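You operate a simulated robot arm through the tools that you are given. There is no shell and no other tool.

Carry out the task below with a simulated robot arm. There is one attempt and no reset: what you move stays moved.

TASK
Take the carton on the wooden table and put it away on the second shelf from the bottom of the tall rack. Put one of the white blocks from the top of the ribbon bench on top of the flat board. Put the yellow block on the clamp board away on the top of the blue-drawer bench. Take the green and purple tray from the top of the blue-drawer bench and put it on the top of the tall wooden table. Take the yellow tape roll and put it on the small grey screen. Fetch the green spool and set it on the small orange screen. Take the yellow spool and leave it on the top shelf of the tall rack. Any order will do. Set down upright: white block.

The check looks at the end state, three seconds after you hand in, the way a careful person would. Anything else that was tipped, shoved, dropped, spilled or broken makes it a failure.

THE ROBOT
A 7-joint arm with a two-finger parallel gripper on a trunk, on a base that drives. Base frame: it is fixed to the floor where the robot stands at the start and does not move with it; the origin is under the middle of the robot, x ahead of it, y to its left, z up; the surface under the hand at the start is at about z = 740. Readings come in mm, degrees, newtons and seconds.
With the tool pointing down near the work surface it reaches from about 300 to 740 mm from the robot's upright axis, wherever it stands. Its first joint turns from -143.0 to 143.0 degrees. Places, roughly: carton [500, -250, 750]; flat board (25x34x4 cm) [600, 500, 800]; green and purple tray (6x5x4 cm) [5100, 1400, 800]; green spool (6x6x5 cm) [4900, 2900, 1300]; second shelf of the tall rack [7300, 2700, 600]; small grey screen [3500, 4250, 1000]; small orange screen [3500, 4250, 1000]; top of the blue-drawer bench [4900, 1600, 800]; top of the tall wooden table [5000, -300, 800]; top shelf of the tall rack [7300, 2700, 1400]; white block (5x3x3 cm) [1400, 2100, 900]; yellow block (4x4x3 cm) [3200, 1300, 800]; yellow spool (6x6x5 cm) [4900, 2800, 1300]; yellow tape roll (6x6x3 cm) [5100, 3000, 1300]. Payload 3 kg.
The TCP is the grasp point between the finger pads, 30 mm short of the fingertips. In the tool frame z runs along the fingers and y along their closing line. Largest opening 94 mm; finger width 28, thickness 10; the body of the gripper, 50 by 96 mm, starts 55 mm behind the TCP.
Orientation is that of the tool frame in the base frame, as a unit quaternion [x, y, z, w]. With the fingers straight down and closing along the base's y, the tool's x points along the base's -x, its y along +y and its z along -z.

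THE INTERFACE
- The arm moves only by the tool drive_tool. Its argument "moves" is a list of rows, each a list of 7 numbers: the shift along the tool's x, y, z in m, then the turn, a rotation vector about the tool's x, y, z in degrees, then the gripper command, from -1 (shut) to 1 (fully open), values between in proportion. In form: [[x, y, z, wx, wy, wz, gripper], ...]. A call has 1 to 20 rows; each row shifts and turns the commanded pose from where the row before left it, along the tool's axes as they then stand. Each row takes 0.2 s and may step no farther than 50 mm and 8.6 degrees from the row before; otherwise, or with a gripper value out of range, the whole call is refused. Where a pose cannot be reached the arm comes as near as it can. A force on the tool above 40 N (or 10 N above the force at the start of the call, whichever is more), or a blocked arm, ends the call early, and 0.2 s more pass. The fingers move at their own pace (about 45 mm/s each) and stop on an object; they squeeze with about 41 N. The grip force told is the motor's: it shows also when the fingers shut on nothing. Time passes only in rows, and 0.2 s behind the last, so rows that do not move let the fingers close. The reply holds the time, the measured pose of the TCP, the force on the tool along the base axes, the opening and the grip force, in the units named above and with some noise, with the torque about the TCP (base axes, N m) and any sound that the robot's microphone picked up.
- Cameras (640 x 400 px; columns grow to the right, rows downward): "scene" is now at [26.6, 132.4, 1716.5]; the picture's right is [-0.22, -0.98, 0.00], its down [-0.88, 0.20, -0.42] and it looks along [0.41, -0.10, -0.91] (base axes); focal length 267 px, centre (320, 200). "wrist" rides on the gripper at [76, 14, -102] in the tool frame; the picture's right is [-0.18, 0.98, 0.00], its down [-0.75, -0.14, -0.64] and it looks along [-0.63, -0.12, 0.77] (tool axes); focal length 243 px, centre (320, 200).
- grab_frame(camera): a new picture of that camera. No time passes.
- raise_lower(by): slides the trunk up (or, below 0, down) by that many mm; the arm and the scene camera ride with it, the base frame stays. It gives what a move gives, with no picture.
- roll_base(legs): drives the robot by 1 to 6 legs, each [ahead, left, turn to the left] in mm, mm and degrees, along the robot's own axes; the way and the turn of a leg run together, so that a leg with both is an arc; at most 1500 mm and 180 degrees a leg. The arm and the cameras ride along, it lands a little off, and it stops where it bumps. It gives what a move gives.
- pan_tilt(pan, tilt): turns the head with the scene camera to pan (to the left, within 143 degrees either way) and tilt (down, from -29 to 69), counted from straight ahead of the robot. It gives what a move gives.
- probe_pixels(camera, pixels): for up to 12 pixels [column, row] of the newest picture of that camera ("zoom" is the newest enlarged one), the place [x, y, z] in the base frame of the surface seen there, good to about 3 mm, but the place of the scene camera against the robot may be out by one fixed shift of up to 18 mm in any direction. No time passes.
- inspect(camera, box): a new picture of the part [left, top, right, bottom] of that camera's present view, enlarged. No time passes.
- close_job(): hands the job in; it is judged then, once.

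Open the gripper and draw the arm clear of the work before you hand the job in, unless the task says otherwise.

The tools are called after "Request:" as name(argument=value, ...) on one line, values as JSON. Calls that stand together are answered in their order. drive_tool: Moves the arm, as the interface text tells. Its arguments: {"type":"object","properties":{"moves":{"type":"array","items":{"type":"array","items":{"type":"number"}}}},"required":["moves"]} The other tools are called the same way: raise_lower (by) slides the trunk up or down; roll_base (legs) drives the base; pan_tilt (pan, tilt) turns the head that bears the scene camera; grab_frame (camera) takes a picture; probe_pixels (camera, pixels) gives the place of the surface under pixels of a picture; inspect (camera, box) takes an enlarged picture of a part of a camera's view; close_job () hands the job in.

At the start:

```text
time: 0.0
position: [486.4, 345.1, 1041.4]
tool_rot: [-0.001, 1.0, -0.001, -0.001]
wrist_force: [0.1, -0.1, -0.3]
ft_torque: [0.0, 0.01, 0.02]
finger_gap: 94.0
grip_force: 0.1
trunk travel left (down, up): [-175.0, 215.0]
robot x, y, heading: [3.6, 0.0, 0.0]
head pan, tilt: [-12.7, 64.8]
```

scene: 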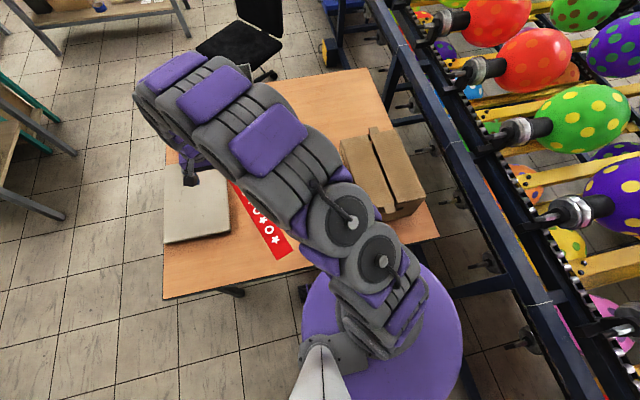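
wrist: 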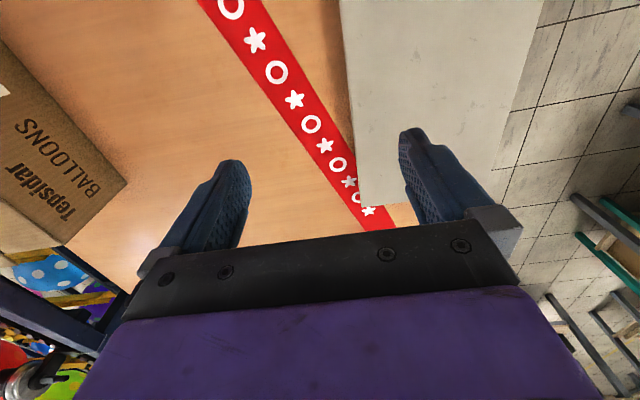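

I start by looking around: the scene picture shows the wooden table with the carton near (380,170) and the flat board near (195,205). I will turn the head to survey the hall.

Request:
pan_tilt(pan=0, tilt=20)

Request:
grab_frame(camera="scene")

Request:
pan_tilt(pan=50, tilt=20)

Request:
grab_frame(camera="scene")

Request:
pan_tilt(pan=110, tilt=25)

Request:
grab_frame(camera="scene")

```text
time: 1.1
position: [485.5, 342.1, 1042.4]
tool_rot: [0.0, 1.0, 0.0, 0.001]
wrist_force: [0.4, 0.1, 1.0]
ft_torque: [-0.01, 0.02, -0.01]
finger_gap: 94.0
grip_force: 0.0
trunk travel left (down, up): [-175.0, 215.0]
robot x, y, heading: [-0.9, -0.3, -0.1]
head pan, tilt: [0.0, 20.0]
```

```text
taken
```

scene: 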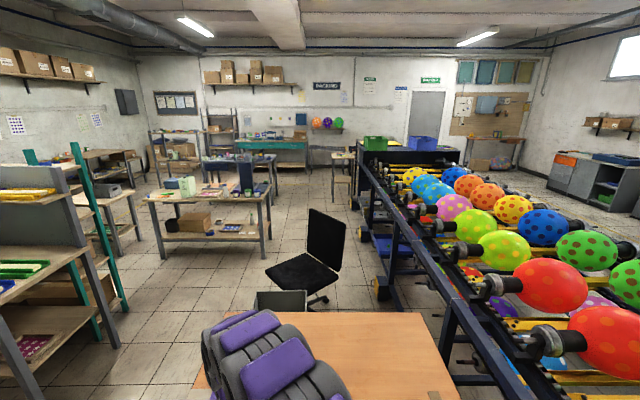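

```text
time: 2.3
position: [484.5, 342.6, 1042.1]
tool_rot: [-0.001, 1.0, 0.0, 0.0]
wrist_force: [-0.2, -0.8, -0.3]
ft_torque: [-0.01, 0.01, 0.01]
finger_gap: 93.9
grip_force: 0.1
trunk travel left (down, up): [-175.0, 215.0]
robot x, y, heading: [0.8, -0.8, -0.3]
head pan, tilt: [50.0, 20.0]
```

```text
taken
```

scene: 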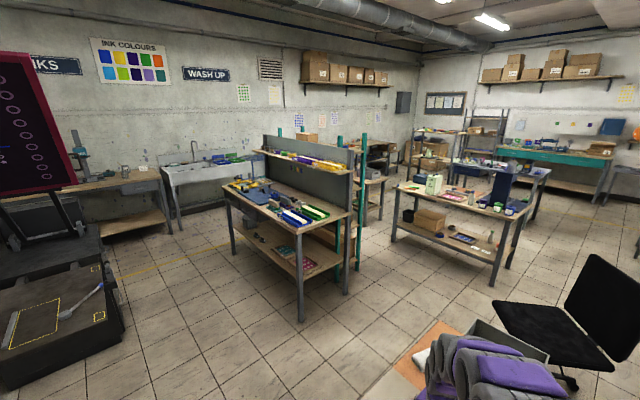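

```text
time: 3.6
position: [483.8, 341.9, 1042.4]
tool_rot: [0.0, 1.0, 0.001, 0.0]
wrist_force: [-0.4, 0.0, 0.0]
ft_torque: [-0.01, 0.02, -0.02]
finger_gap: 93.8
grip_force: 0.1
trunk travel left (down, up): [-175.0, 215.0]
robot x, y, heading: [1.8, 3.8, -0.1]
head pan, tilt: [110.0, 25.0]
```

```text
taken
```

scene: 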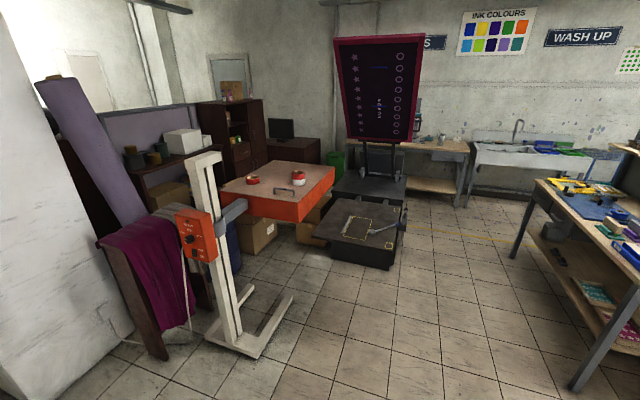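

The pictures show the ribbon bench (left-middle in the pan-50 view, around (300,210)), with other benches behind. I enlarge parts of the views to identify the objects and probe distances.

Request:
pan_tilt(pan=56, tilt=25)

Request:
grab_frame(camera="scene")

Request:
inspect(camera="scene", box=[240, 80, 440, 205])

Request:
probe_pixels(camera="scene", pixels=[[300, 200], [340, 220], [380, 200], [340, 300], [250, 260], [400, 180], [450, 200], [500, 190], [560, 220], [150, 170]])

```text
time: 4.8
position: [484.7, 342.1, 1043.2]
tool_rot: [0.0, 1.0, 0.0, -0.001]
wrist_force: [0.2, -0.1, 0.0]
ft_torque: [-0.01, -0.02, -0.01]
finger_gap: 94.1
grip_force: 0.1
trunk travel left (down, up): [-175.0, 215.0]
robot x, y, heading: [1.6, -0.5, -0.0]
head pan, tilt: [56.0, 25.0]
```

```text
taken
```

scene: 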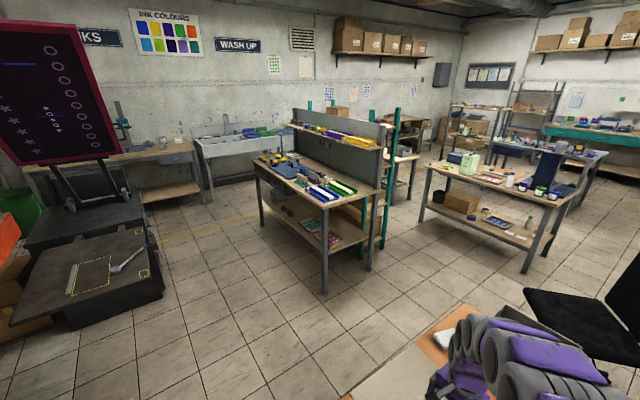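

```text
3.20 times, centred on (340, 142) of scene
```

zoom: 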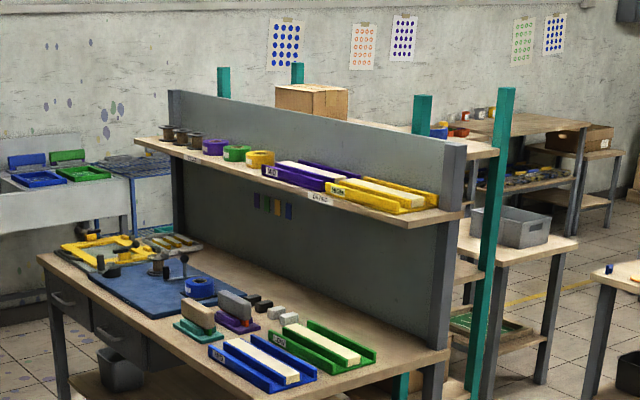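

```text
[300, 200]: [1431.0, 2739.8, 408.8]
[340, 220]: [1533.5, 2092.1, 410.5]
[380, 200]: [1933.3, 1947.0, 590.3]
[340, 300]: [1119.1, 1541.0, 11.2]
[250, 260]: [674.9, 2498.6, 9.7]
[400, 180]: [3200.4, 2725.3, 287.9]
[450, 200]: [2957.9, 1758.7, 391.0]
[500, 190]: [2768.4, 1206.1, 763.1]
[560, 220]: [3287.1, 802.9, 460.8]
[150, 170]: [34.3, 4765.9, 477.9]
```

The zoom picture shows two small white blocks near (277,312) and (289,320) on the ribbon bench, next to black blocks. I probe these and the bench outline.

Request:
probe_pixels(camera="zoom", pixels=[[277, 312], [289, 320], [252, 300], [262, 307], [420, 360], [200, 390], [50, 262], [440, 350], [375, 240], [350, 230], [260, 370], [330, 345]])

Request:
inspect(camera="scene", box=[300, 160, 360, 200])

```text
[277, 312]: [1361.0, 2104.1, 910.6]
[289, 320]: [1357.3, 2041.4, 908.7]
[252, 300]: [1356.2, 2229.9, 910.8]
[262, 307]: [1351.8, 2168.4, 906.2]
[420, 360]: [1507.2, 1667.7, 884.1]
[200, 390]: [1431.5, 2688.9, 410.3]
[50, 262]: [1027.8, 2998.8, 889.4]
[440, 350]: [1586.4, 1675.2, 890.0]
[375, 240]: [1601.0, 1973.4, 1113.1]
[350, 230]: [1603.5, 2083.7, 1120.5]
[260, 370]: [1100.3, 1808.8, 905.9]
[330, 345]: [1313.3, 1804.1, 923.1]
```

```text
10.00 times, centred on (330, 180) of scene
```

zoom: 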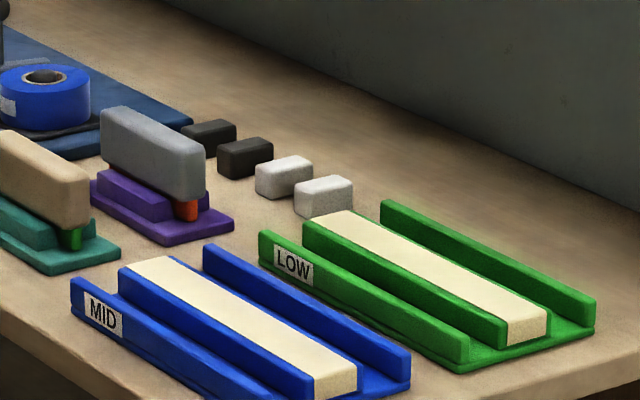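

The white blocks lie at about (1361,2104) and (1357,2041) on the bench top at z≈887. Next I look at the wooden table and the robot's own base for clearances.

Request:
pan_tilt(pan=20, tilt=60)

Request:
grab_frame(camera="scene")

Request:
probe_pixels(camera="scene", pixels=[[250, 180], [300, 200], [420, 150], [480, 180], [440, 80], [500, 260], [300, 120], [200, 200], [350, 330], [420, 330]])

Request:
pan_tilt(pan=100, tilt=69)

Request:
grab_frame(camera="scene")

```text
time: 5.8
position: [484.5, 342.9, 1041.8]
tool_rot: [0.0, 1.0, -0.001, 0.0]
wrist_force: [0.7, 0.5, 0.0]
ft_torque: [-0.01, -0.01, -0.04]
finger_gap: 94.3
grip_force: 0.1
trunk travel left (down, up): [-175.0, 215.0]
robot x, y, heading: [3.4, -2.0, -0.0]
head pan, tilt: [20.0, 60.0]
```

```text
taken
```

scene: 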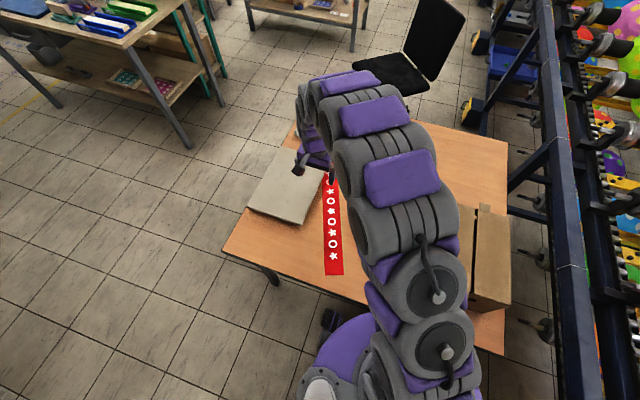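

```text
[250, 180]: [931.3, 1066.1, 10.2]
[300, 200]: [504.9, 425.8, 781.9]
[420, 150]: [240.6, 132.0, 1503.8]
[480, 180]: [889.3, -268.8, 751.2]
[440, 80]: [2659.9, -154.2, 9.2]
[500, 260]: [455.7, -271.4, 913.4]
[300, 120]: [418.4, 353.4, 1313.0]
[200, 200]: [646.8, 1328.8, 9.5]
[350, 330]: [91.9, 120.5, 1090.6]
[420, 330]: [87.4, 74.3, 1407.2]
```

```text
time: 7.4
position: [485.6, 343.1, 1042.9]
tool_rot: [0.0, 1.0, 0.0, 0.0]
wrist_force: [-0.4, 0.6, -0.6]
ft_torque: [-0.03, -0.01, -0.01]
finger_gap: 94.1
grip_force: 0.0
trunk travel left (down, up): [-175.0, 215.0]
robot x, y, heading: [-0.2, -1.6, -0.1]
head pan, tilt: [100.0, 68.8]
```

```text
taken
```

scene: 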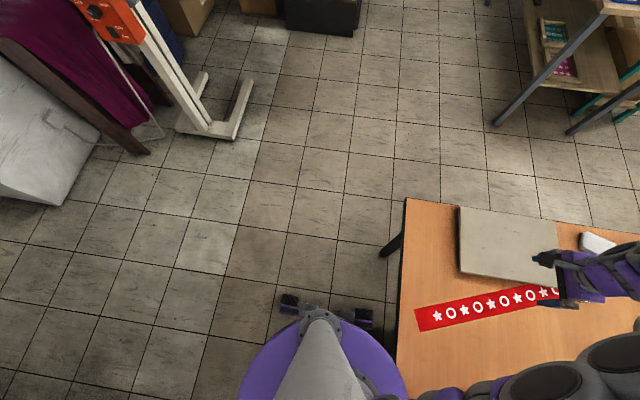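

The last picture shows the robot's base feet at (287,303) and (364,318), and the table edge at x column 400. I probe these to learn the base footprint and the table extents.

Request:
probe_pixels(camera="scene", pixels=[[287, 303], [364, 318], [280, 298], [410, 205], [400, 330], [240, 390], [405, 390], [600, 240], [470, 230], [550, 225], [380, 250], [320, 320]])

Request:
inspect(camera="scene", box=[380, 190, 640, 352])

```text
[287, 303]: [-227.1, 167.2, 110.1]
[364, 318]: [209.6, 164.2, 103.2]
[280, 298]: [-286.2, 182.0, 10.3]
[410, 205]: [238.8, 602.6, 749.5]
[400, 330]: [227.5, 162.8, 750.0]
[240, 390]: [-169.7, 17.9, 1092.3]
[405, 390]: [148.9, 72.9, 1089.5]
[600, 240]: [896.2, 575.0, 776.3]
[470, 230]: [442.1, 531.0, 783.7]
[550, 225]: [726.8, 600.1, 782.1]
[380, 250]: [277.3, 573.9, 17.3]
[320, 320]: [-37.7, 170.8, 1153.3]
```

```text
2.46 times, centred on (510, 271) of scene
```

zoom: 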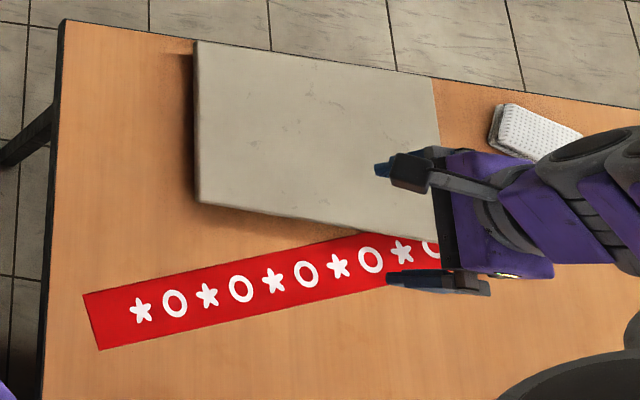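

The base feet reach about ±230 by ±170 mm and are low, and the table front edge is at x≈228, so sliding left along x≈0 is free. I drive left toward the ribbon bench first for the white block.

Request:
roll_base(legs=[[-50, 0, 0], [0, 1050, 0], [0, 1000, 0]])

Request:
pan_tilt(pan=10, tilt=35)

Request:
grab_frame(camera="scene")

```text
time: 16.6
position: [429.9, 2127.7, 1039.0]
tool_rot: [0.001, 1.0, -0.005, 0.001]
wrist_force: [0.2, 0.2, -0.2]
ft_torque: [-0.01, -0.02, 0.0]
finger_gap: 94.2
grip_force: 0.0
trunk travel left (down, up): [-175.0, 215.0]
robot x, y, heading: [-49.1, 1769.6, 0.0]
head pan, tilt: [100.0, 68.8]
stopped in leg 3: the robot was blocked; the commanded pose is now the measured one
```

```text
time: 18.3
position: [427.4, 2126.6, 1040.1]
tool_rot: [0.002, 1.0, -0.005, 0.0]
wrist_force: [-0.9, -0.3, 0.2]
ft_torque: [0.03, 0.0, 0.03]
finger_gap: 94.0
grip_force: 0.1
trunk travel left (down, up): [-175.0, 215.0]
robot x, y, heading: [-51.6, 1772.7, -0.2]
head pan, tilt: [10.0, 35.0]
```

```text
taken
```

scene: 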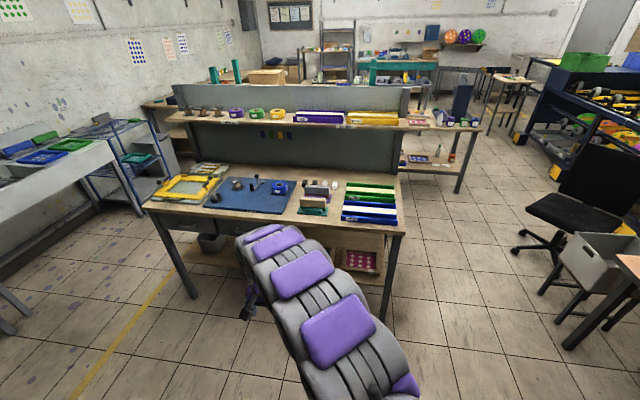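

The drive stopped at y≈1770, blocked on the left side. I look left to see what it touched.

Request:
pan_tilt(pan=95, tilt=60)

Request:
grab_frame(camera="scene")

Request:
pan_tilt(pan=140, tilt=55)

Request:
grab_frame(camera="scene")

```text
time: 19.9
position: [428.9, 2127.7, 1040.3]
tool_rot: [0.0, 1.0, -0.005, 0.001]
wrist_force: [0.4, -0.4, 0.1]
ft_torque: [0.01, 0.04, -0.03]
finger_gap: 93.9
grip_force: 0.1
trunk travel left (down, up): [-175.0, 215.0]
robot x, y, heading: [-51.7, 1775.5, -0.0]
head pan, tilt: [95.0, 60.0]
```

```text
taken
```

scene: 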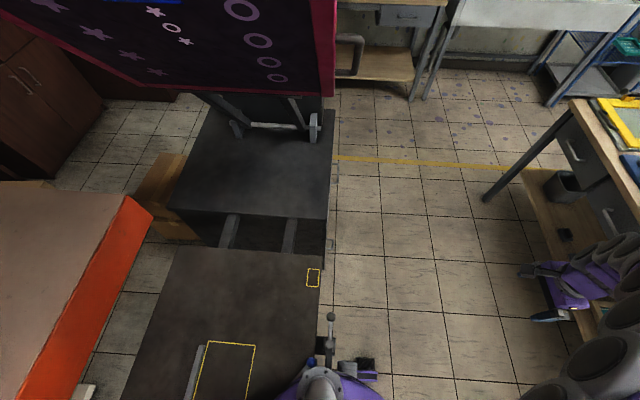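

```text
time: 21.0
position: [427.9, 2127.2, 1039.3]
tool_rot: [0.001, 1.0, -0.005, 0.0]
wrist_force: [0.1, -0.7, 0.1]
ft_torque: [0.03, 0.0, -0.02]
finger_gap: 94.2
grip_force: 0.0
trunk travel left (down, up): [-175.0, 215.0]
robot x, y, heading: [-56.4, 1773.5, -0.1]
head pan, tilt: [140.0, 55.0]
```

```text
taken
```

scene: 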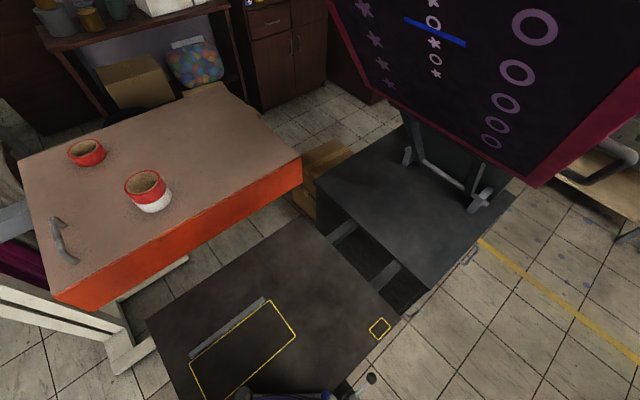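

The base bumped the low black press platform beside it (column 320 is its right edge, x≈0); it looks undisturbed. I back off to the right, then drive ahead toward the bench front and left along it.

Request:
roll_base(legs=[[0, -60, 0], [450, 0, 0], [0, 390, 0]])

Request:
pan_tilt(pan=0, tilt=45)

Request:
grab_frame(camera="scene")

Request:
grab_frame(camera="wrist")

```text
time: 26.3
position: [881.0, 2470.4, 1036.5]
tool_rot: [0.002, 1.0, -0.01, 0.0]
wrist_force: [-0.1, -0.7, -0.7]
ft_torque: [0.01, -0.05, -0.02]
finger_gap: 93.7
grip_force: 0.0
trunk travel left (down, up): [-175.0, 215.0]
robot x, y, heading: [404.0, 2107.9, -0.5]
head pan, tilt: [140.0, 55.0]
```

```text
time: 28.6
position: [880.9, 2464.0, 1038.8]
tool_rot: [0.002, 1.0, -0.006, 0.002]
wrist_force: [0.0, -0.4, -0.2]
ft_torque: [-0.03, -0.03, 0.01]
finger_gap: 94.0
grip_force: 0.0
trunk travel left (down, up): [-175.0, 215.0]
robot x, y, heading: [399.4, 2107.8, -0.4]
head pan, tilt: [0.0, 45.0]
```

```text
taken
```

scene: 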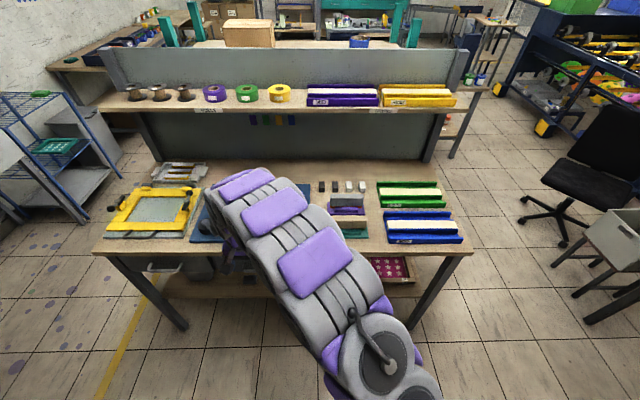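

```text
taken
```

wrist: 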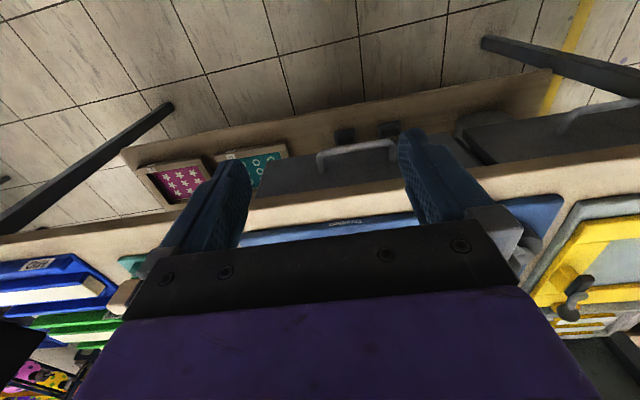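

The bench is now ahead; the white blocks appear at (348,186) and (362,186). I zoom in on them and probe positions and the shelf edge.

Request:
inspect(camera="scene", box=[300, 165, 396, 225])

Request:
probe_pixels(camera="scene", pixels=[[348, 184], [362, 184], [320, 184], [334, 184], [345, 106], [300, 104], [400, 107], [320, 170], [380, 245], [345, 202], [315, 162], [440, 110]])

```text
6.67 times, centred on (348, 195) of scene
```

zoom: 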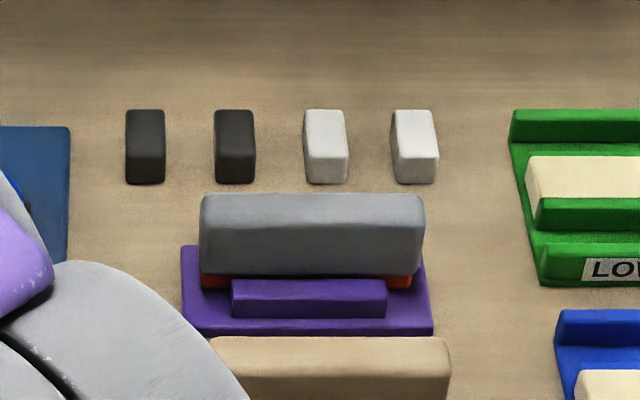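

```text
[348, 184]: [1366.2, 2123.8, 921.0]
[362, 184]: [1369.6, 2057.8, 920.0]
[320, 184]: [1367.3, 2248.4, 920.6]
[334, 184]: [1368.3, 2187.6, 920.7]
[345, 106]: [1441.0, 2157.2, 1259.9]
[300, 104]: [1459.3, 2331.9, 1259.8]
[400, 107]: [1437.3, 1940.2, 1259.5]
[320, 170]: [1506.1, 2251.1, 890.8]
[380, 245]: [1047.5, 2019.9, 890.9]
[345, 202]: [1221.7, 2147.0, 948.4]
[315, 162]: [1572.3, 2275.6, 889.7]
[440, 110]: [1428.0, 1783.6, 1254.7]
```

The shelf overhangs at z≈1260 with its front edge somewhere near x≈1420, so I will tilt the gripper slightly. First I swing the tool in front of the robot, raise it and tilt it by 15 degrees before driving closer.

Request:
drive_tool(moves=[[0, -0.045, -0.01, 0, 0, 0, 0], [0, -0.045, -0.01, 0, 0, 0, 0], [0, -0.045, -0.01, 0, 0, 0, 0], [0, -0.045, -0.01, 0, 0, 0, 0], [0, -0.045, -0.01, 0, 0, 0, 0], [0, -0.045, -0.01, 0, 0, 0, 0], [0, -0.045, -0.01, 0, 0, 0, 0], [0, -0.045, -0.01, 0, 0, 0, 0], [0, 0, 0, 0, -7.5, 0, 0], [0, 0, 0, 0, -7.5, 0, 0]])

Request:
probe_pixels(camera="scene", pixels=[[345, 110], [345, 112], [345, 108], [420, 110], [340, 198], [355, 198], [362, 202], [340, 203], [440, 180], [300, 188]])

Request:
grab_frame(camera="scene")

```text
time: 30.8
position: [877.5, 2096.5, 1123.7]
tool_rot: [0.001, 0.991, -0.005, 0.131]
wrist_force: [0.1, 0.0, 0.1]
ft_torque: [0.0, 0.03, 0.05]
finger_gap: 47.0
grip_force: 0.1
trunk travel left (down, up): [-175.0, 215.0]
robot x, y, heading: [398.7, 2106.6, -0.1]
head pan, tilt: [0.0, 45.0]
```

```text
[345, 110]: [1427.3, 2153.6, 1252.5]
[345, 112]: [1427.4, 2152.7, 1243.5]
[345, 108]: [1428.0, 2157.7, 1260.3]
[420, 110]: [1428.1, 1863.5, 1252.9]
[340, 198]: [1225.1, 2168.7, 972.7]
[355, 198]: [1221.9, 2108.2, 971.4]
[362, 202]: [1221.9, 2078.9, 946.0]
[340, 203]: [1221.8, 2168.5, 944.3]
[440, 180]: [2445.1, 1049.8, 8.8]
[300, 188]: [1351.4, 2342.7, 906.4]
```

```text
taken
```

scene: 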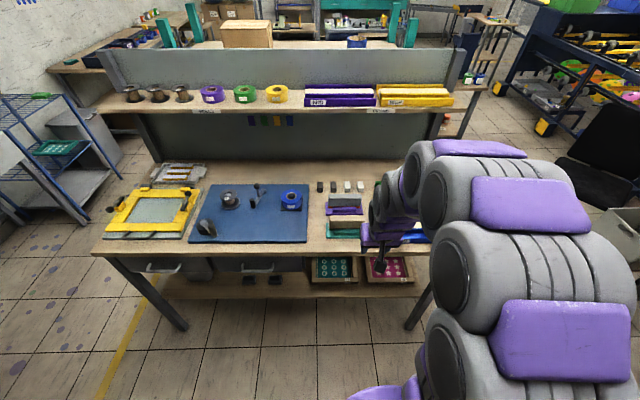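

The tool is now in front with the stamp top at z≈973 (x≈1222) and shelf edge x≈1427, z≈1245. I drive ahead 360 mm and look with the wrist camera.

Request:
roll_base(legs=[[360, 0, 0]])

Request:
grab_frame(camera="wrist")

Request:
grab_frame(camera="scene")

```text
time: 33.1
position: [1241.1, 2095.3, 1123.2]
tool_rot: [0.001, 0.991, -0.004, 0.132]
wrist_force: [-0.4, -0.5, 0.3]
ft_torque: [0.01, 0.01, 0.0]
finger_gap: 47.1
grip_force: 0.1
trunk travel left (down, up): [-175.0, 215.0]
robot x, y, heading: [761.5, 2110.6, -0.3]
head pan, tilt: [0.0, 45.0]
```

```text
taken
```

wrist: 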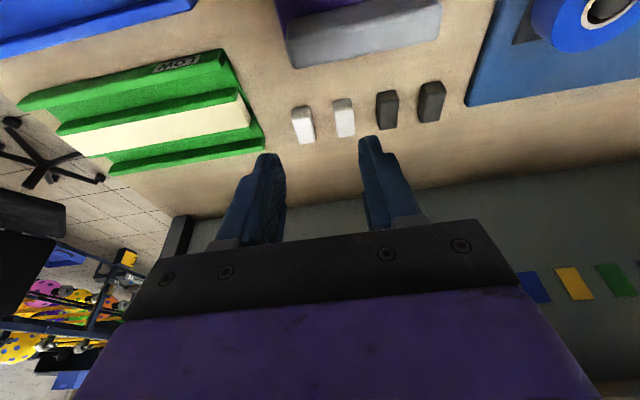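

```text
taken
```

scene: 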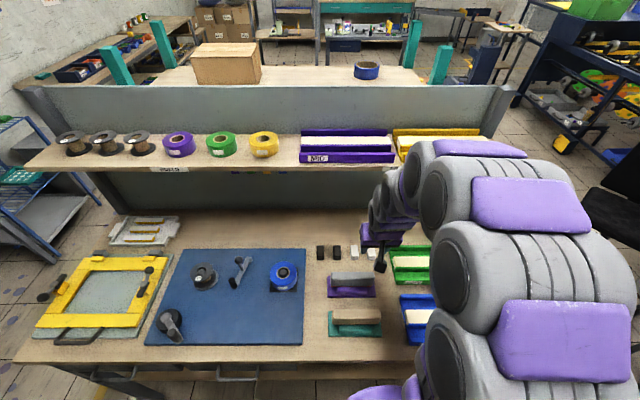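

The wrist picture shows the white blocks at (303,125) and (344,118). I probe their tops and edges with the wrist camera.

Request:
inspect(camera="wrist", box=[270, 60, 462, 180])

Request:
probe_pixels(camera="wrist", pixels=[[303, 125], [344, 118], [300, 112], [303, 138], [320, 130], [340, 103], [296, 120], [311, 120], [400, 20], [360, 50]])

```text
3.33 times, centred on (366, 120) of wrist
```

zoom: 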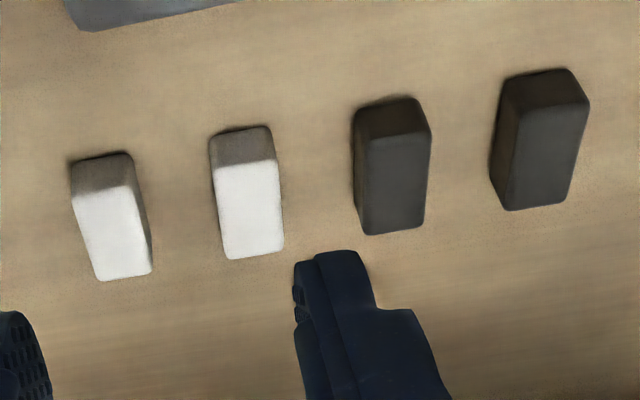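

```text
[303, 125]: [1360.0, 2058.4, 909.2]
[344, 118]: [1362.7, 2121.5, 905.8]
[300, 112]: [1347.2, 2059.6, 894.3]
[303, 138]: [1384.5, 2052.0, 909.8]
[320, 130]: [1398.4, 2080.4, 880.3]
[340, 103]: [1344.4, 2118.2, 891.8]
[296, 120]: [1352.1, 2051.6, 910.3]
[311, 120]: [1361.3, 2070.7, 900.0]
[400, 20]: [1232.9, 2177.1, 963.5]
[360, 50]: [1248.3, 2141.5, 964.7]
```

The wrist camera puts the right white block centre at about (1369, 2057, 895) with bench at z≈880. I move to a pre-grasp point 120 mm behind it along the tilted axis with the fingers at about 59 mm.

Request:
drive_tool(moves=[[-0.0214, -0.012, 0.037, 0, 0, 0, 0.25], [-0.0214, -0.012, 0.037, 0, 0, 0, 0.25], [-0.0214, -0.012, 0.037, 0, 0, 0, 0.25], [0, 0, 0, 0, 0, 0, 0.25]])

Request:
grab_frame(camera="wrist")

Request:
grab_frame(camera="scene")

```text
time: 34.1
position: [1329.2, 2056.0, 1033.4]
tool_rot: [0.001, 0.991, -0.003, 0.134]
wrist_force: [0.1, 0.0, 0.3]
ft_torque: [-0.01, 0.0, 0.01]
finger_gap: 58.9
grip_force: 0.1
trunk travel left (down, up): [-175.0, 215.0]
robot x, y, heading: [762.2, 2102.7, -0.2]
head pan, tilt: [0.0, 45.0]
```

```text
taken
```

wrist: 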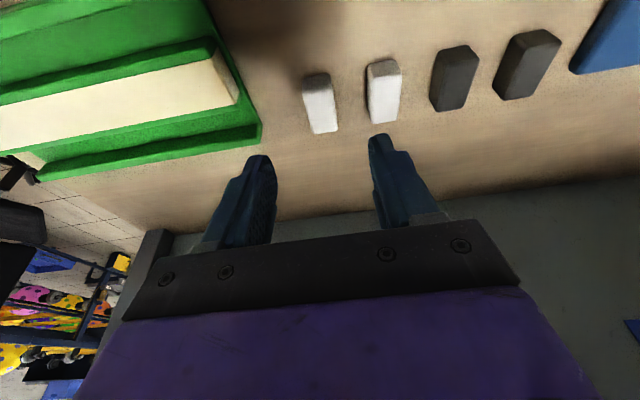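

```text
taken
```

scene: 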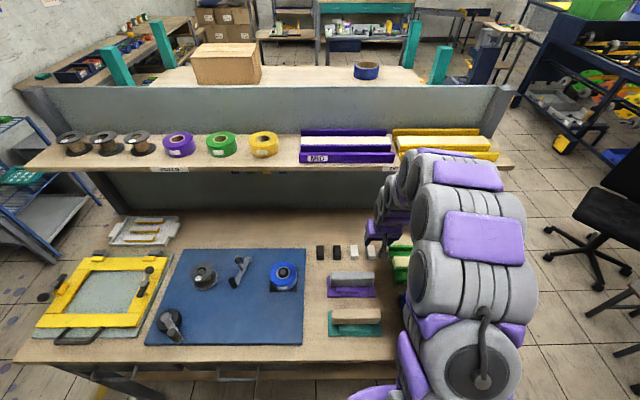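

The wrist picture shows the target block at (320,105), between the finger lines. I probe it again, along with the arm near the shelf.

Request:
probe_pixels(camera="wrist", pixels=[[320, 105], [322, 132], [317, 92], [308, 105], [333, 108], [317, 80], [384, 92], [345, 140]])

Request:
probe_pixels(camera="scene", pixels=[[380, 215], [385, 240], [400, 175], [412, 170], [375, 240], [440, 160]])

```text
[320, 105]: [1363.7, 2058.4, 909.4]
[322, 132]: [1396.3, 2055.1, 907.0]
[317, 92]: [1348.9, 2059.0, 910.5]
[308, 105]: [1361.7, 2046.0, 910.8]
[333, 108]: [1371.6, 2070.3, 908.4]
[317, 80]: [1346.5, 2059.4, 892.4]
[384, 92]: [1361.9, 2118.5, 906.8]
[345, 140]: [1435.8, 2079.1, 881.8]
```

```text
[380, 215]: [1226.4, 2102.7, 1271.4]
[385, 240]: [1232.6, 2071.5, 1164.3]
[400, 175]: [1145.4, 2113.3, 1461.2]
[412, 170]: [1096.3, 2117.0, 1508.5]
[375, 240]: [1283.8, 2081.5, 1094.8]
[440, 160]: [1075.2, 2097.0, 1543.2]
```

The block centre is at (1370, 2058, 895). I go down along the tool axis about 121 mm and then close.

Request:
drive_tool(moves=[[-0.0009, 0.001, 0.04, 0, 0, 0, 0.25], [-0.0009, 0.001, 0.04, 0, 0, 0, 0.25], [-0.001, 0.001, 0.025, 0, 0, 0, 0.25], [0, 0, 0.015, 0, 0, 0, 0.25], [0, 0, 0, 0, 0, 0, 0.25]])

Request:
grab_frame(camera="wrist")

```text
time: 35.3
position: [1362.8, 2059.1, 919.0]
tool_rot: [0.001, 0.991, -0.003, 0.133]
wrist_force: [0.4, -0.1, -0.6]
ft_torque: [0.02, -0.03, -0.02]
finger_gap: 58.8
grip_force: 0.0
trunk travel left (down, up): [-175.0, 215.0]
robot x, y, heading: [758.0, 2104.4, -0.3]
head pan, tilt: [0.0, 45.0]
```

```text
taken
```

wrist: 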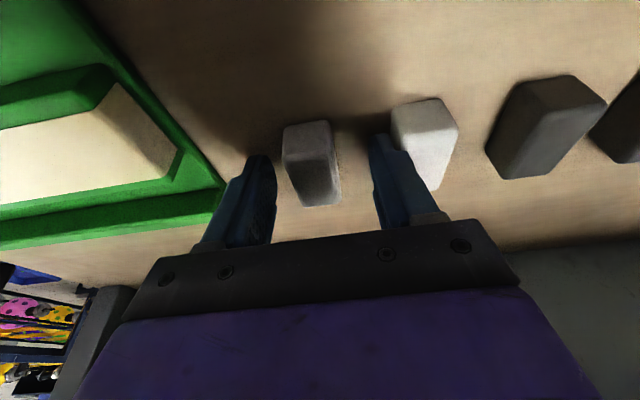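

The block at (312,165) sits between the fingers. I close the gripper on it.

Request:
drive_tool(moves=[[0, 0, 0, 0, 0, 0, -0.2], [0, 0, 0, 0, 0, 0, -0.6], [0, 0, 0, 0, 0, 0, -1], [0, 0, 0, 0, 0, 0, -1], [0, 0, 0, 0, 0, 0, -1]])

Request:
grab_frame(camera="wrist")

```text
time: 36.5
position: [1362.3, 2060.1, 919.9]
tool_rot: [0.002, 0.991, -0.005, 0.133]
wrist_force: [0.1, 0.2, 0.2]
ft_torque: [0.03, -0.01, 0.0]
finger_gap: 26.8
grip_force: 41.4
trunk travel left (down, up): [-175.0, 215.0]
robot x, y, heading: [759.8, 2112.0, -0.4]
head pan, tilt: [0.0, 45.0]
```

```text
taken
```

wrist: 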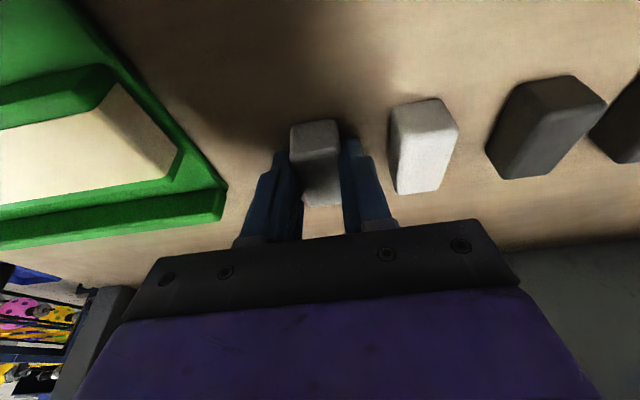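

The block is held (gap 26.8 mm, 41 N). I retreat along the tool axis by 200 mm and look.

Request:
drive_tool(moves=[[0, 0, -0.03, 0, 0, 0, -1], [0, 0, -0.04, 0, 0, 0, -1], [0, 0, -0.045, 0, 0, 0, -1], [0, 0, -0.045, 0, 0, 0, -1], [0, 0, -0.04, 0, 0, 0, -1]])

Request:
grab_frame(camera="wrist")

```text
time: 37.7
position: [1309.9, 2062.2, 1111.9]
tool_rot: [0.001, 0.991, -0.003, 0.132]
wrist_force: [0.5, 0.3, 0.0]
ft_torque: [-0.03, 0.02, -0.02]
finger_gap: 26.5
grip_force: 40.7
trunk travel left (down, up): [-175.0, 215.0]
robot x, y, heading: [759.3, 2111.1, -0.0]
head pan, tilt: [0.0, 45.0]
```

```text
taken
```

wrist: 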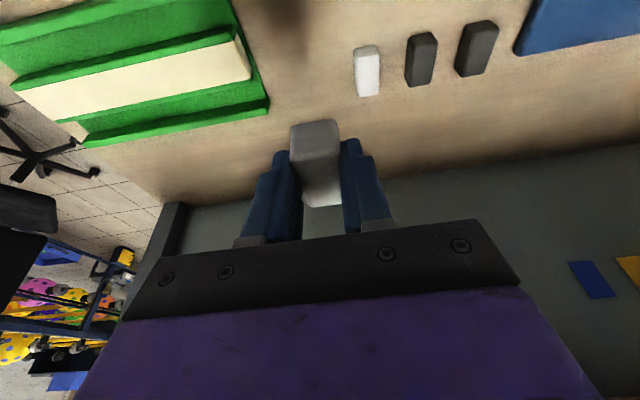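

The block is held well away from the bench. I drive back to the front of the wooden table, to about (-30, 420).

Request:
roll_base(legs=[[-400, 0, 0], [0, -1000, 0], [-390, 0, 0], [0, -690, 0]])

Request:
pan_tilt(pan=0, tilt=55)

Request:
grab_frame(camera="scene")

Request:
grab_frame(camera="wrist")

```text
time: 50.4
position: [509.5, 373.7, 1112.2]
tool_rot: [0.004, 0.991, -0.005, 0.132]
wrist_force: [-0.4, 0.0, -0.9]
ft_torque: [-0.02, 0.02, 0.0]
finger_gap: 26.8
grip_force: 40.8
trunk travel left (down, up): [-175.0, 215.0]
robot x, y, heading: [-38.0, 415.1, -0.6]
head pan, tilt: [0.0, 45.0]
```

```text
time: 51.1
position: [509.1, 372.1, 1113.7]
tool_rot: [0.005, 0.991, -0.005, 0.133]
wrist_force: [0.2, 0.4, -0.2]
ft_torque: [-0.03, -0.02, 0.02]
finger_gap: 26.6
grip_force: 41.3
trunk travel left (down, up): [-175.0, 215.0]
robot x, y, heading: [-43.8, 415.8, -0.3]
head pan, tilt: [0.0, 55.0]
```

```text
taken
```

scene: 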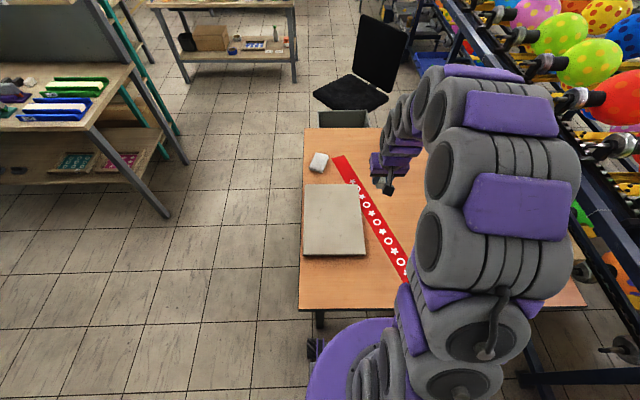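

```text
taken
```

wrist: 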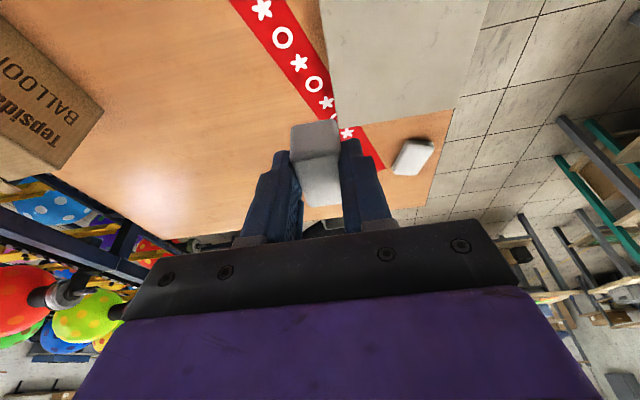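

The board is at (333,220) in the scene view. I probe its top with both cameras to place the block near its middle.

Request:
probe_pixels(camera="wrist", pixels=[[400, 50], [345, 120], [452, 105], [480, 20], [335, 20], [412, 155], [300, 170], [400, 8], [200, 150], [360, 90]])

Request:
probe_pixels(camera="scene", pixels=[[333, 220], [306, 188], [358, 187], [362, 250], [306, 250], [315, 290], [325, 163]])

```text
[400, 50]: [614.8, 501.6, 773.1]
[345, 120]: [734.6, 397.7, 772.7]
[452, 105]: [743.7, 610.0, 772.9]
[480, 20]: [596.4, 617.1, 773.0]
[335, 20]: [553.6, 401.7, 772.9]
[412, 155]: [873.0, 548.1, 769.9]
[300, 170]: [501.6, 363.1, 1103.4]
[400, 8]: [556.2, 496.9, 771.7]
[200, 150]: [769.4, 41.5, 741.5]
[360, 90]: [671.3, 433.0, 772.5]
```

```text
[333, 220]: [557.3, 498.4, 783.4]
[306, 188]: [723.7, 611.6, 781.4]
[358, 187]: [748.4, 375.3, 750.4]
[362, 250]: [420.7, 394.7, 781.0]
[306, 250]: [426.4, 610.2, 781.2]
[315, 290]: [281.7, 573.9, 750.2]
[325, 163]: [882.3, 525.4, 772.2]
```

The board top is at z≈773 with centre about (580,500) by the wrist camera. I move above the centre and partly down.

Request:
drive_tool(moves=[[-0.00135, 0.0216, 0.0347, 0, 0, 0, -1], [-0.00135, 0.0216, 0.0347, 0, 0, 0, -1], [-0.00135, 0.0216, 0.0347, 0, 0, 0, -1], [-0.00135, 0.0216, 0.0347, 0, 0, 0, -1], [-0.00135, 0.0216, 0.0347, 0, 0, 0, -1], [-0.00135, 0.0216, 0.0347, 0, 0, 0, -1], [0, 0, 0, 0, 0, 0, -1]])

Request:
grab_frame(camera="wrist")

```text
time: 52.7
position: [572.6, 497.9, 914.7]
tool_rot: [0.005, 0.991, -0.004, 0.133]
wrist_force: [-0.5, -0.1, -0.1]
ft_torque: [0.0, 0.03, -0.01]
finger_gap: 26.7
grip_force: 41.1
trunk travel left (down, up): [-175.0, 215.0]
robot x, y, heading: [-45.1, 419.5, -0.6]
head pan, tilt: [0.0, 55.0]
```

```text
taken
```

wrist: 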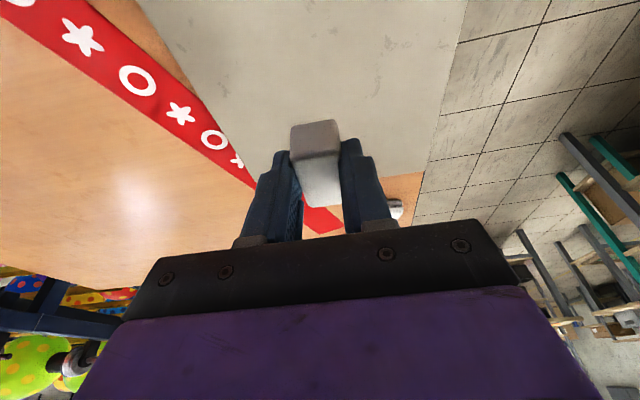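

The held block is above the board middle. I lower it about 98 mm straight down.

Request:
drive_tool(moves=[[0.0105, 0, 0.0386, 0, 0, 0, -1], [0.0105, 0, 0.0386, 0, 0, 0, -1], [0.0047, 0, 0.0174, 0, 0, 0, -1], [0, 0, 0, 0, 0, 0, -1]])

Request:
grab_frame(camera="wrist")

```text
time: 53.7
position: [571.7, 498.0, 814.7]
tool_rot: [0.005, 0.991, -0.004, 0.133]
wrist_force: [-0.4, 0.0, -0.5]
ft_torque: [-0.01, -0.03, 0.0]
finger_gap: 26.9
grip_force: 41.1
trunk travel left (down, up): [-175.0, 215.0]
robot x, y, heading: [-41.7, 417.7, -0.5]
head pan, tilt: [0.0, 55.0]
```

```text
taken
```

wrist: 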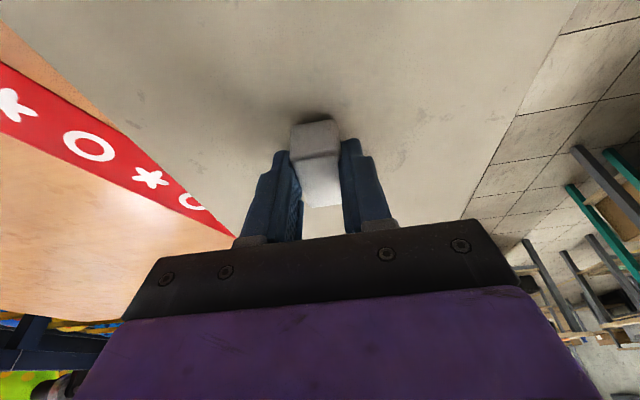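

I creep down in 1 mm rows until the contact force shows.

Request:
drive_tool(moves=[[0.0004, 0, 0.0014, 0, 0, 0, -1], [0, 0, 0, 0, 0, 0, -1]])

Request:
drive_tool(moves=[[0.0004, 0, 0.0014, 0, 0, 0, -1], [0, 0, 0, 0, 0, 0, -1]])

```text
time: 54.3
position: [573.4, 495.9, 814.3]
tool_rot: [0.005, 0.991, -0.004, 0.133]
wrist_force: [0.1, 0.0, 0.6]
ft_torque: [-0.02, -0.05, -0.02]
finger_gap: 26.9
grip_force: 41.6
trunk travel left (down, up): [-175.0, 215.0]
robot x, y, heading: [-37.9, 415.5, -0.8]
head pan, tilt: [0.0, 55.0]
```

```text
time: 54.9
position: [573.1, 497.6, 812.5]
tool_rot: [0.005, 0.991, -0.003, 0.134]
wrist_force: [-0.1, 1.0, -0.9]
ft_torque: [0.0, 0.02, 0.01]
finger_gap: 26.6
grip_force: 41.0
trunk travel left (down, up): [-175.0, 215.0]
robot x, y, heading: [-45.8, 423.3, -0.7]
head pan, tilt: [0.0, 55.0]
```

Request:
drive_tool(moves=[[0.0004, 0, 0.0014, 0, 0, 0, -1], [0, 0, 0, 0, 0, 0, -1]])

Request:
drive_tool(moves=[[0.0004, 0, 0.0014, 0, 0, 0, -1], [0, 0, 0, 0, 0, 0, -1]])

```text
time: 55.5
position: [572.3, 497.5, 812.3]
tool_rot: [0.005, 0.991, -0.004, 0.133]
wrist_force: [-0.9, 0.5, 1.0]
ft_torque: [0.06, 0.04, 0.0]
finger_gap: 26.7
grip_force: 41.6
trunk travel left (down, up): [-175.0, 215.0]
robot x, y, heading: [-43.3, 417.8, -0.7]
head pan, tilt: [0.0, 55.0]
```

```text
time: 56.1
position: [573.1, 496.2, 811.6]
tool_rot: [0.005, 0.991, -0.004, 0.135]
wrist_force: [-0.8, 0.5, 16.1]
ft_torque: [0.11, 0.08, -0.01]
finger_gap: 26.8
grip_force: 41.1
trunk travel left (down, up): [-175.0, 215.0]
robot x, y, heading: [-44.0, 416.1, -0.8]
head pan, tilt: [0.0, 55.0]
```

The upward force of 16 N shows contact with the board. I open the fingers gently and retreat along the tool axis.

Request:
drive_tool(moves=[[0, 0, -0.0006, 0, 0, 0, -0.3], [0, 0, 0, 0, 0, 0, 0.0], [0, 0, 0, 0, 0, 0, 0.3], [0, 0, 0, 0, 0, 0, 0.3]])

Request:
drive_tool(moves=[[0, 0, -0.02, 0, 0, 0, 0.3], [0, 0, -0.04, 0, 0, 0, 0.3], [0, 0, -0.045, 0, 0, 0, 0.3], [0, 0, -0.045, 0, 0, 0, 0.3], [0, 0, -0.045, 0, 0, 0, 0.3]])

Request:
grab_frame(camera="wrist")

```text
time: 57.1
position: [572.7, 496.8, 809.6]
tool_rot: [0.005, 0.991, -0.004, 0.133]
wrist_force: [0.1, 0.3, -0.6]
ft_torque: [-0.01, 0.01, -0.01]
finger_gap: 61.0
grip_force: 0.1
trunk travel left (down, up): [-175.0, 215.0]
robot x, y, heading: [-44.1, 419.3, -0.6]
head pan, tilt: [0.0, 55.0]
```

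```text
time: 58.3
position: [519.2, 500.1, 999.4]
tool_rot: [0.005, 0.991, -0.004, 0.134]
wrist_force: [0.0, -0.2, -0.2]
ft_torque: [-0.02, -0.02, 0.01]
finger_gap: 61.1
grip_force: 0.0
trunk travel left (down, up): [-175.0, 215.0]
robot x, y, heading: [-43.1, 418.5, -0.5]
head pan, tilt: [0.0, 55.0]
```

```text
taken
```

wrist: 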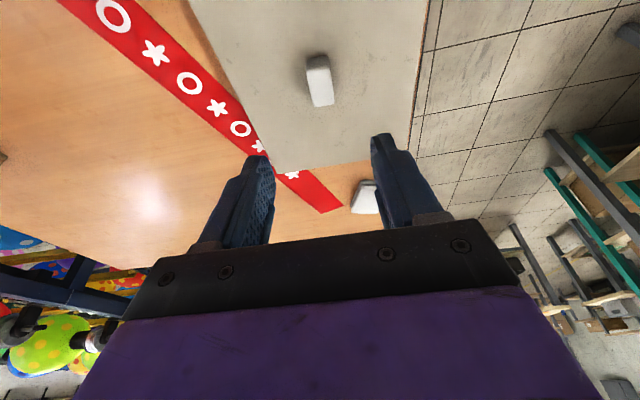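

The white block stands on the board at (320,80). Now the carton: I raise the tool and look to the right of the table to plan the approach.

Request:
drive_tool(moves=[[0, 0, -0.045, 0, 0, 0, 0.3], [0, 0, -0.045, 0, 0, 0, 0.3], [0, 0, 0, 0, 7.5, 0, 1], [0, 0, 0, 0, 7.5, 0, 1]])

Request:
pan_tilt(pan=-45, tilt=50)

Request:
grab_frame(camera="scene")

Request:
pan_tilt(pan=-80, tilt=50)

Request:
grab_frame(camera="scene")

```text
time: 59.3
position: [497.0, 499.6, 1085.1]
tool_rot: [0.005, 1.0, -0.003, 0.002]
wrist_force: [0.0, 0.6, -0.6]
ft_torque: [-0.01, 0.04, 0.01]
finger_gap: 93.8
grip_force: 0.0
trunk travel left (down, up): [-175.0, 215.0]
robot x, y, heading: [-41.5, 416.3, -0.3]
head pan, tilt: [0.0, 55.0]
```

```text
time: 60.5
position: [498.4, 499.7, 1084.9]
tool_rot: [0.005, 1.0, -0.003, 0.003]
wrist_force: [0.0, 0.4, -0.2]
ft_torque: [-0.01, -0.03, 0.02]
finger_gap: 94.2
grip_force: 0.1
trunk travel left (down, up): [-175.0, 215.0]
robot x, y, heading: [-45.0, 417.7, -0.9]
head pan, tilt: [-45.0, 50.0]
```

```text
taken
```

scene: 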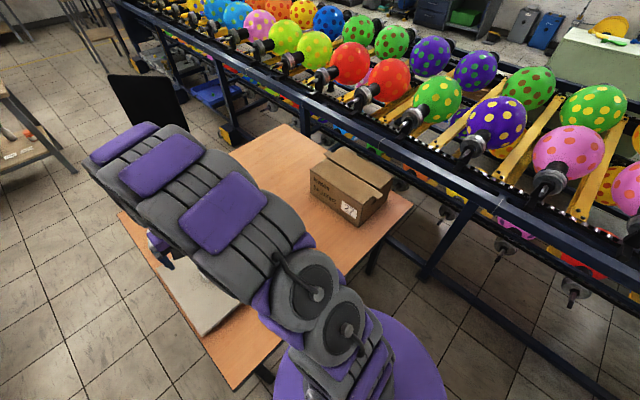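

```text
time: 61.5
position: [497.0, 499.2, 1085.5]
tool_rot: [0.006, 1.0, -0.004, 0.004]
wrist_force: [-0.8, -0.2, 1.2]
ft_torque: [-0.05, -0.02, -0.02]
finger_gap: 93.9
grip_force: 0.1
trunk travel left (down, up): [-175.0, 215.0]
robot x, y, heading: [-41.7, 418.6, -0.5]
head pan, tilt: [-80.0, 50.0]
```

```text
taken
```

scene: 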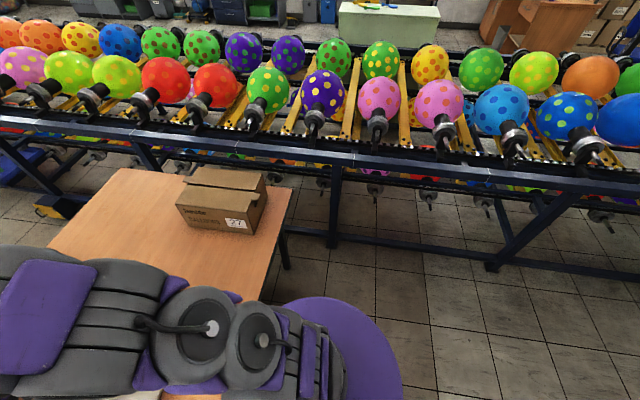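

The carton has flaps on top and sits at (222,205). I zoom in and probe its faces.

Request:
inspect(camera="scene", box=[160, 155, 288, 235])

Request:
probe_pixels(camera="scene", pixels=[[180, 205], [190, 175], [258, 178], [262, 190], [245, 230], [215, 215], [230, 180], [210, 195], [290, 190], [330, 240], [288, 265], [230, 170]])

```text
5.00 times, centred on (224, 195) of scene
```

zoom: 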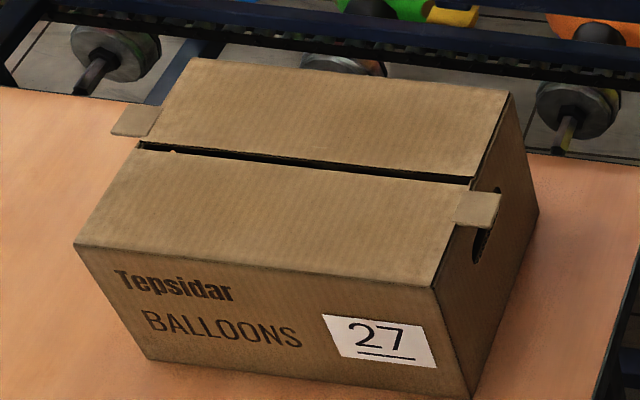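

```text
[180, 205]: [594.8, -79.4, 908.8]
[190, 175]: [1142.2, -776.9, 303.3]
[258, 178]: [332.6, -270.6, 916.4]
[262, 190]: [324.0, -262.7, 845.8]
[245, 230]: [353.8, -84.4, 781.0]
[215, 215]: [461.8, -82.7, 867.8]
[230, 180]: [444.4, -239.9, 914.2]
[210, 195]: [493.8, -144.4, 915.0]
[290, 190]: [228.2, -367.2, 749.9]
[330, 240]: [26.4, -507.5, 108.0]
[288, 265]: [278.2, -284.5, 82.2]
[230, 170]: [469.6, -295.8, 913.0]
```

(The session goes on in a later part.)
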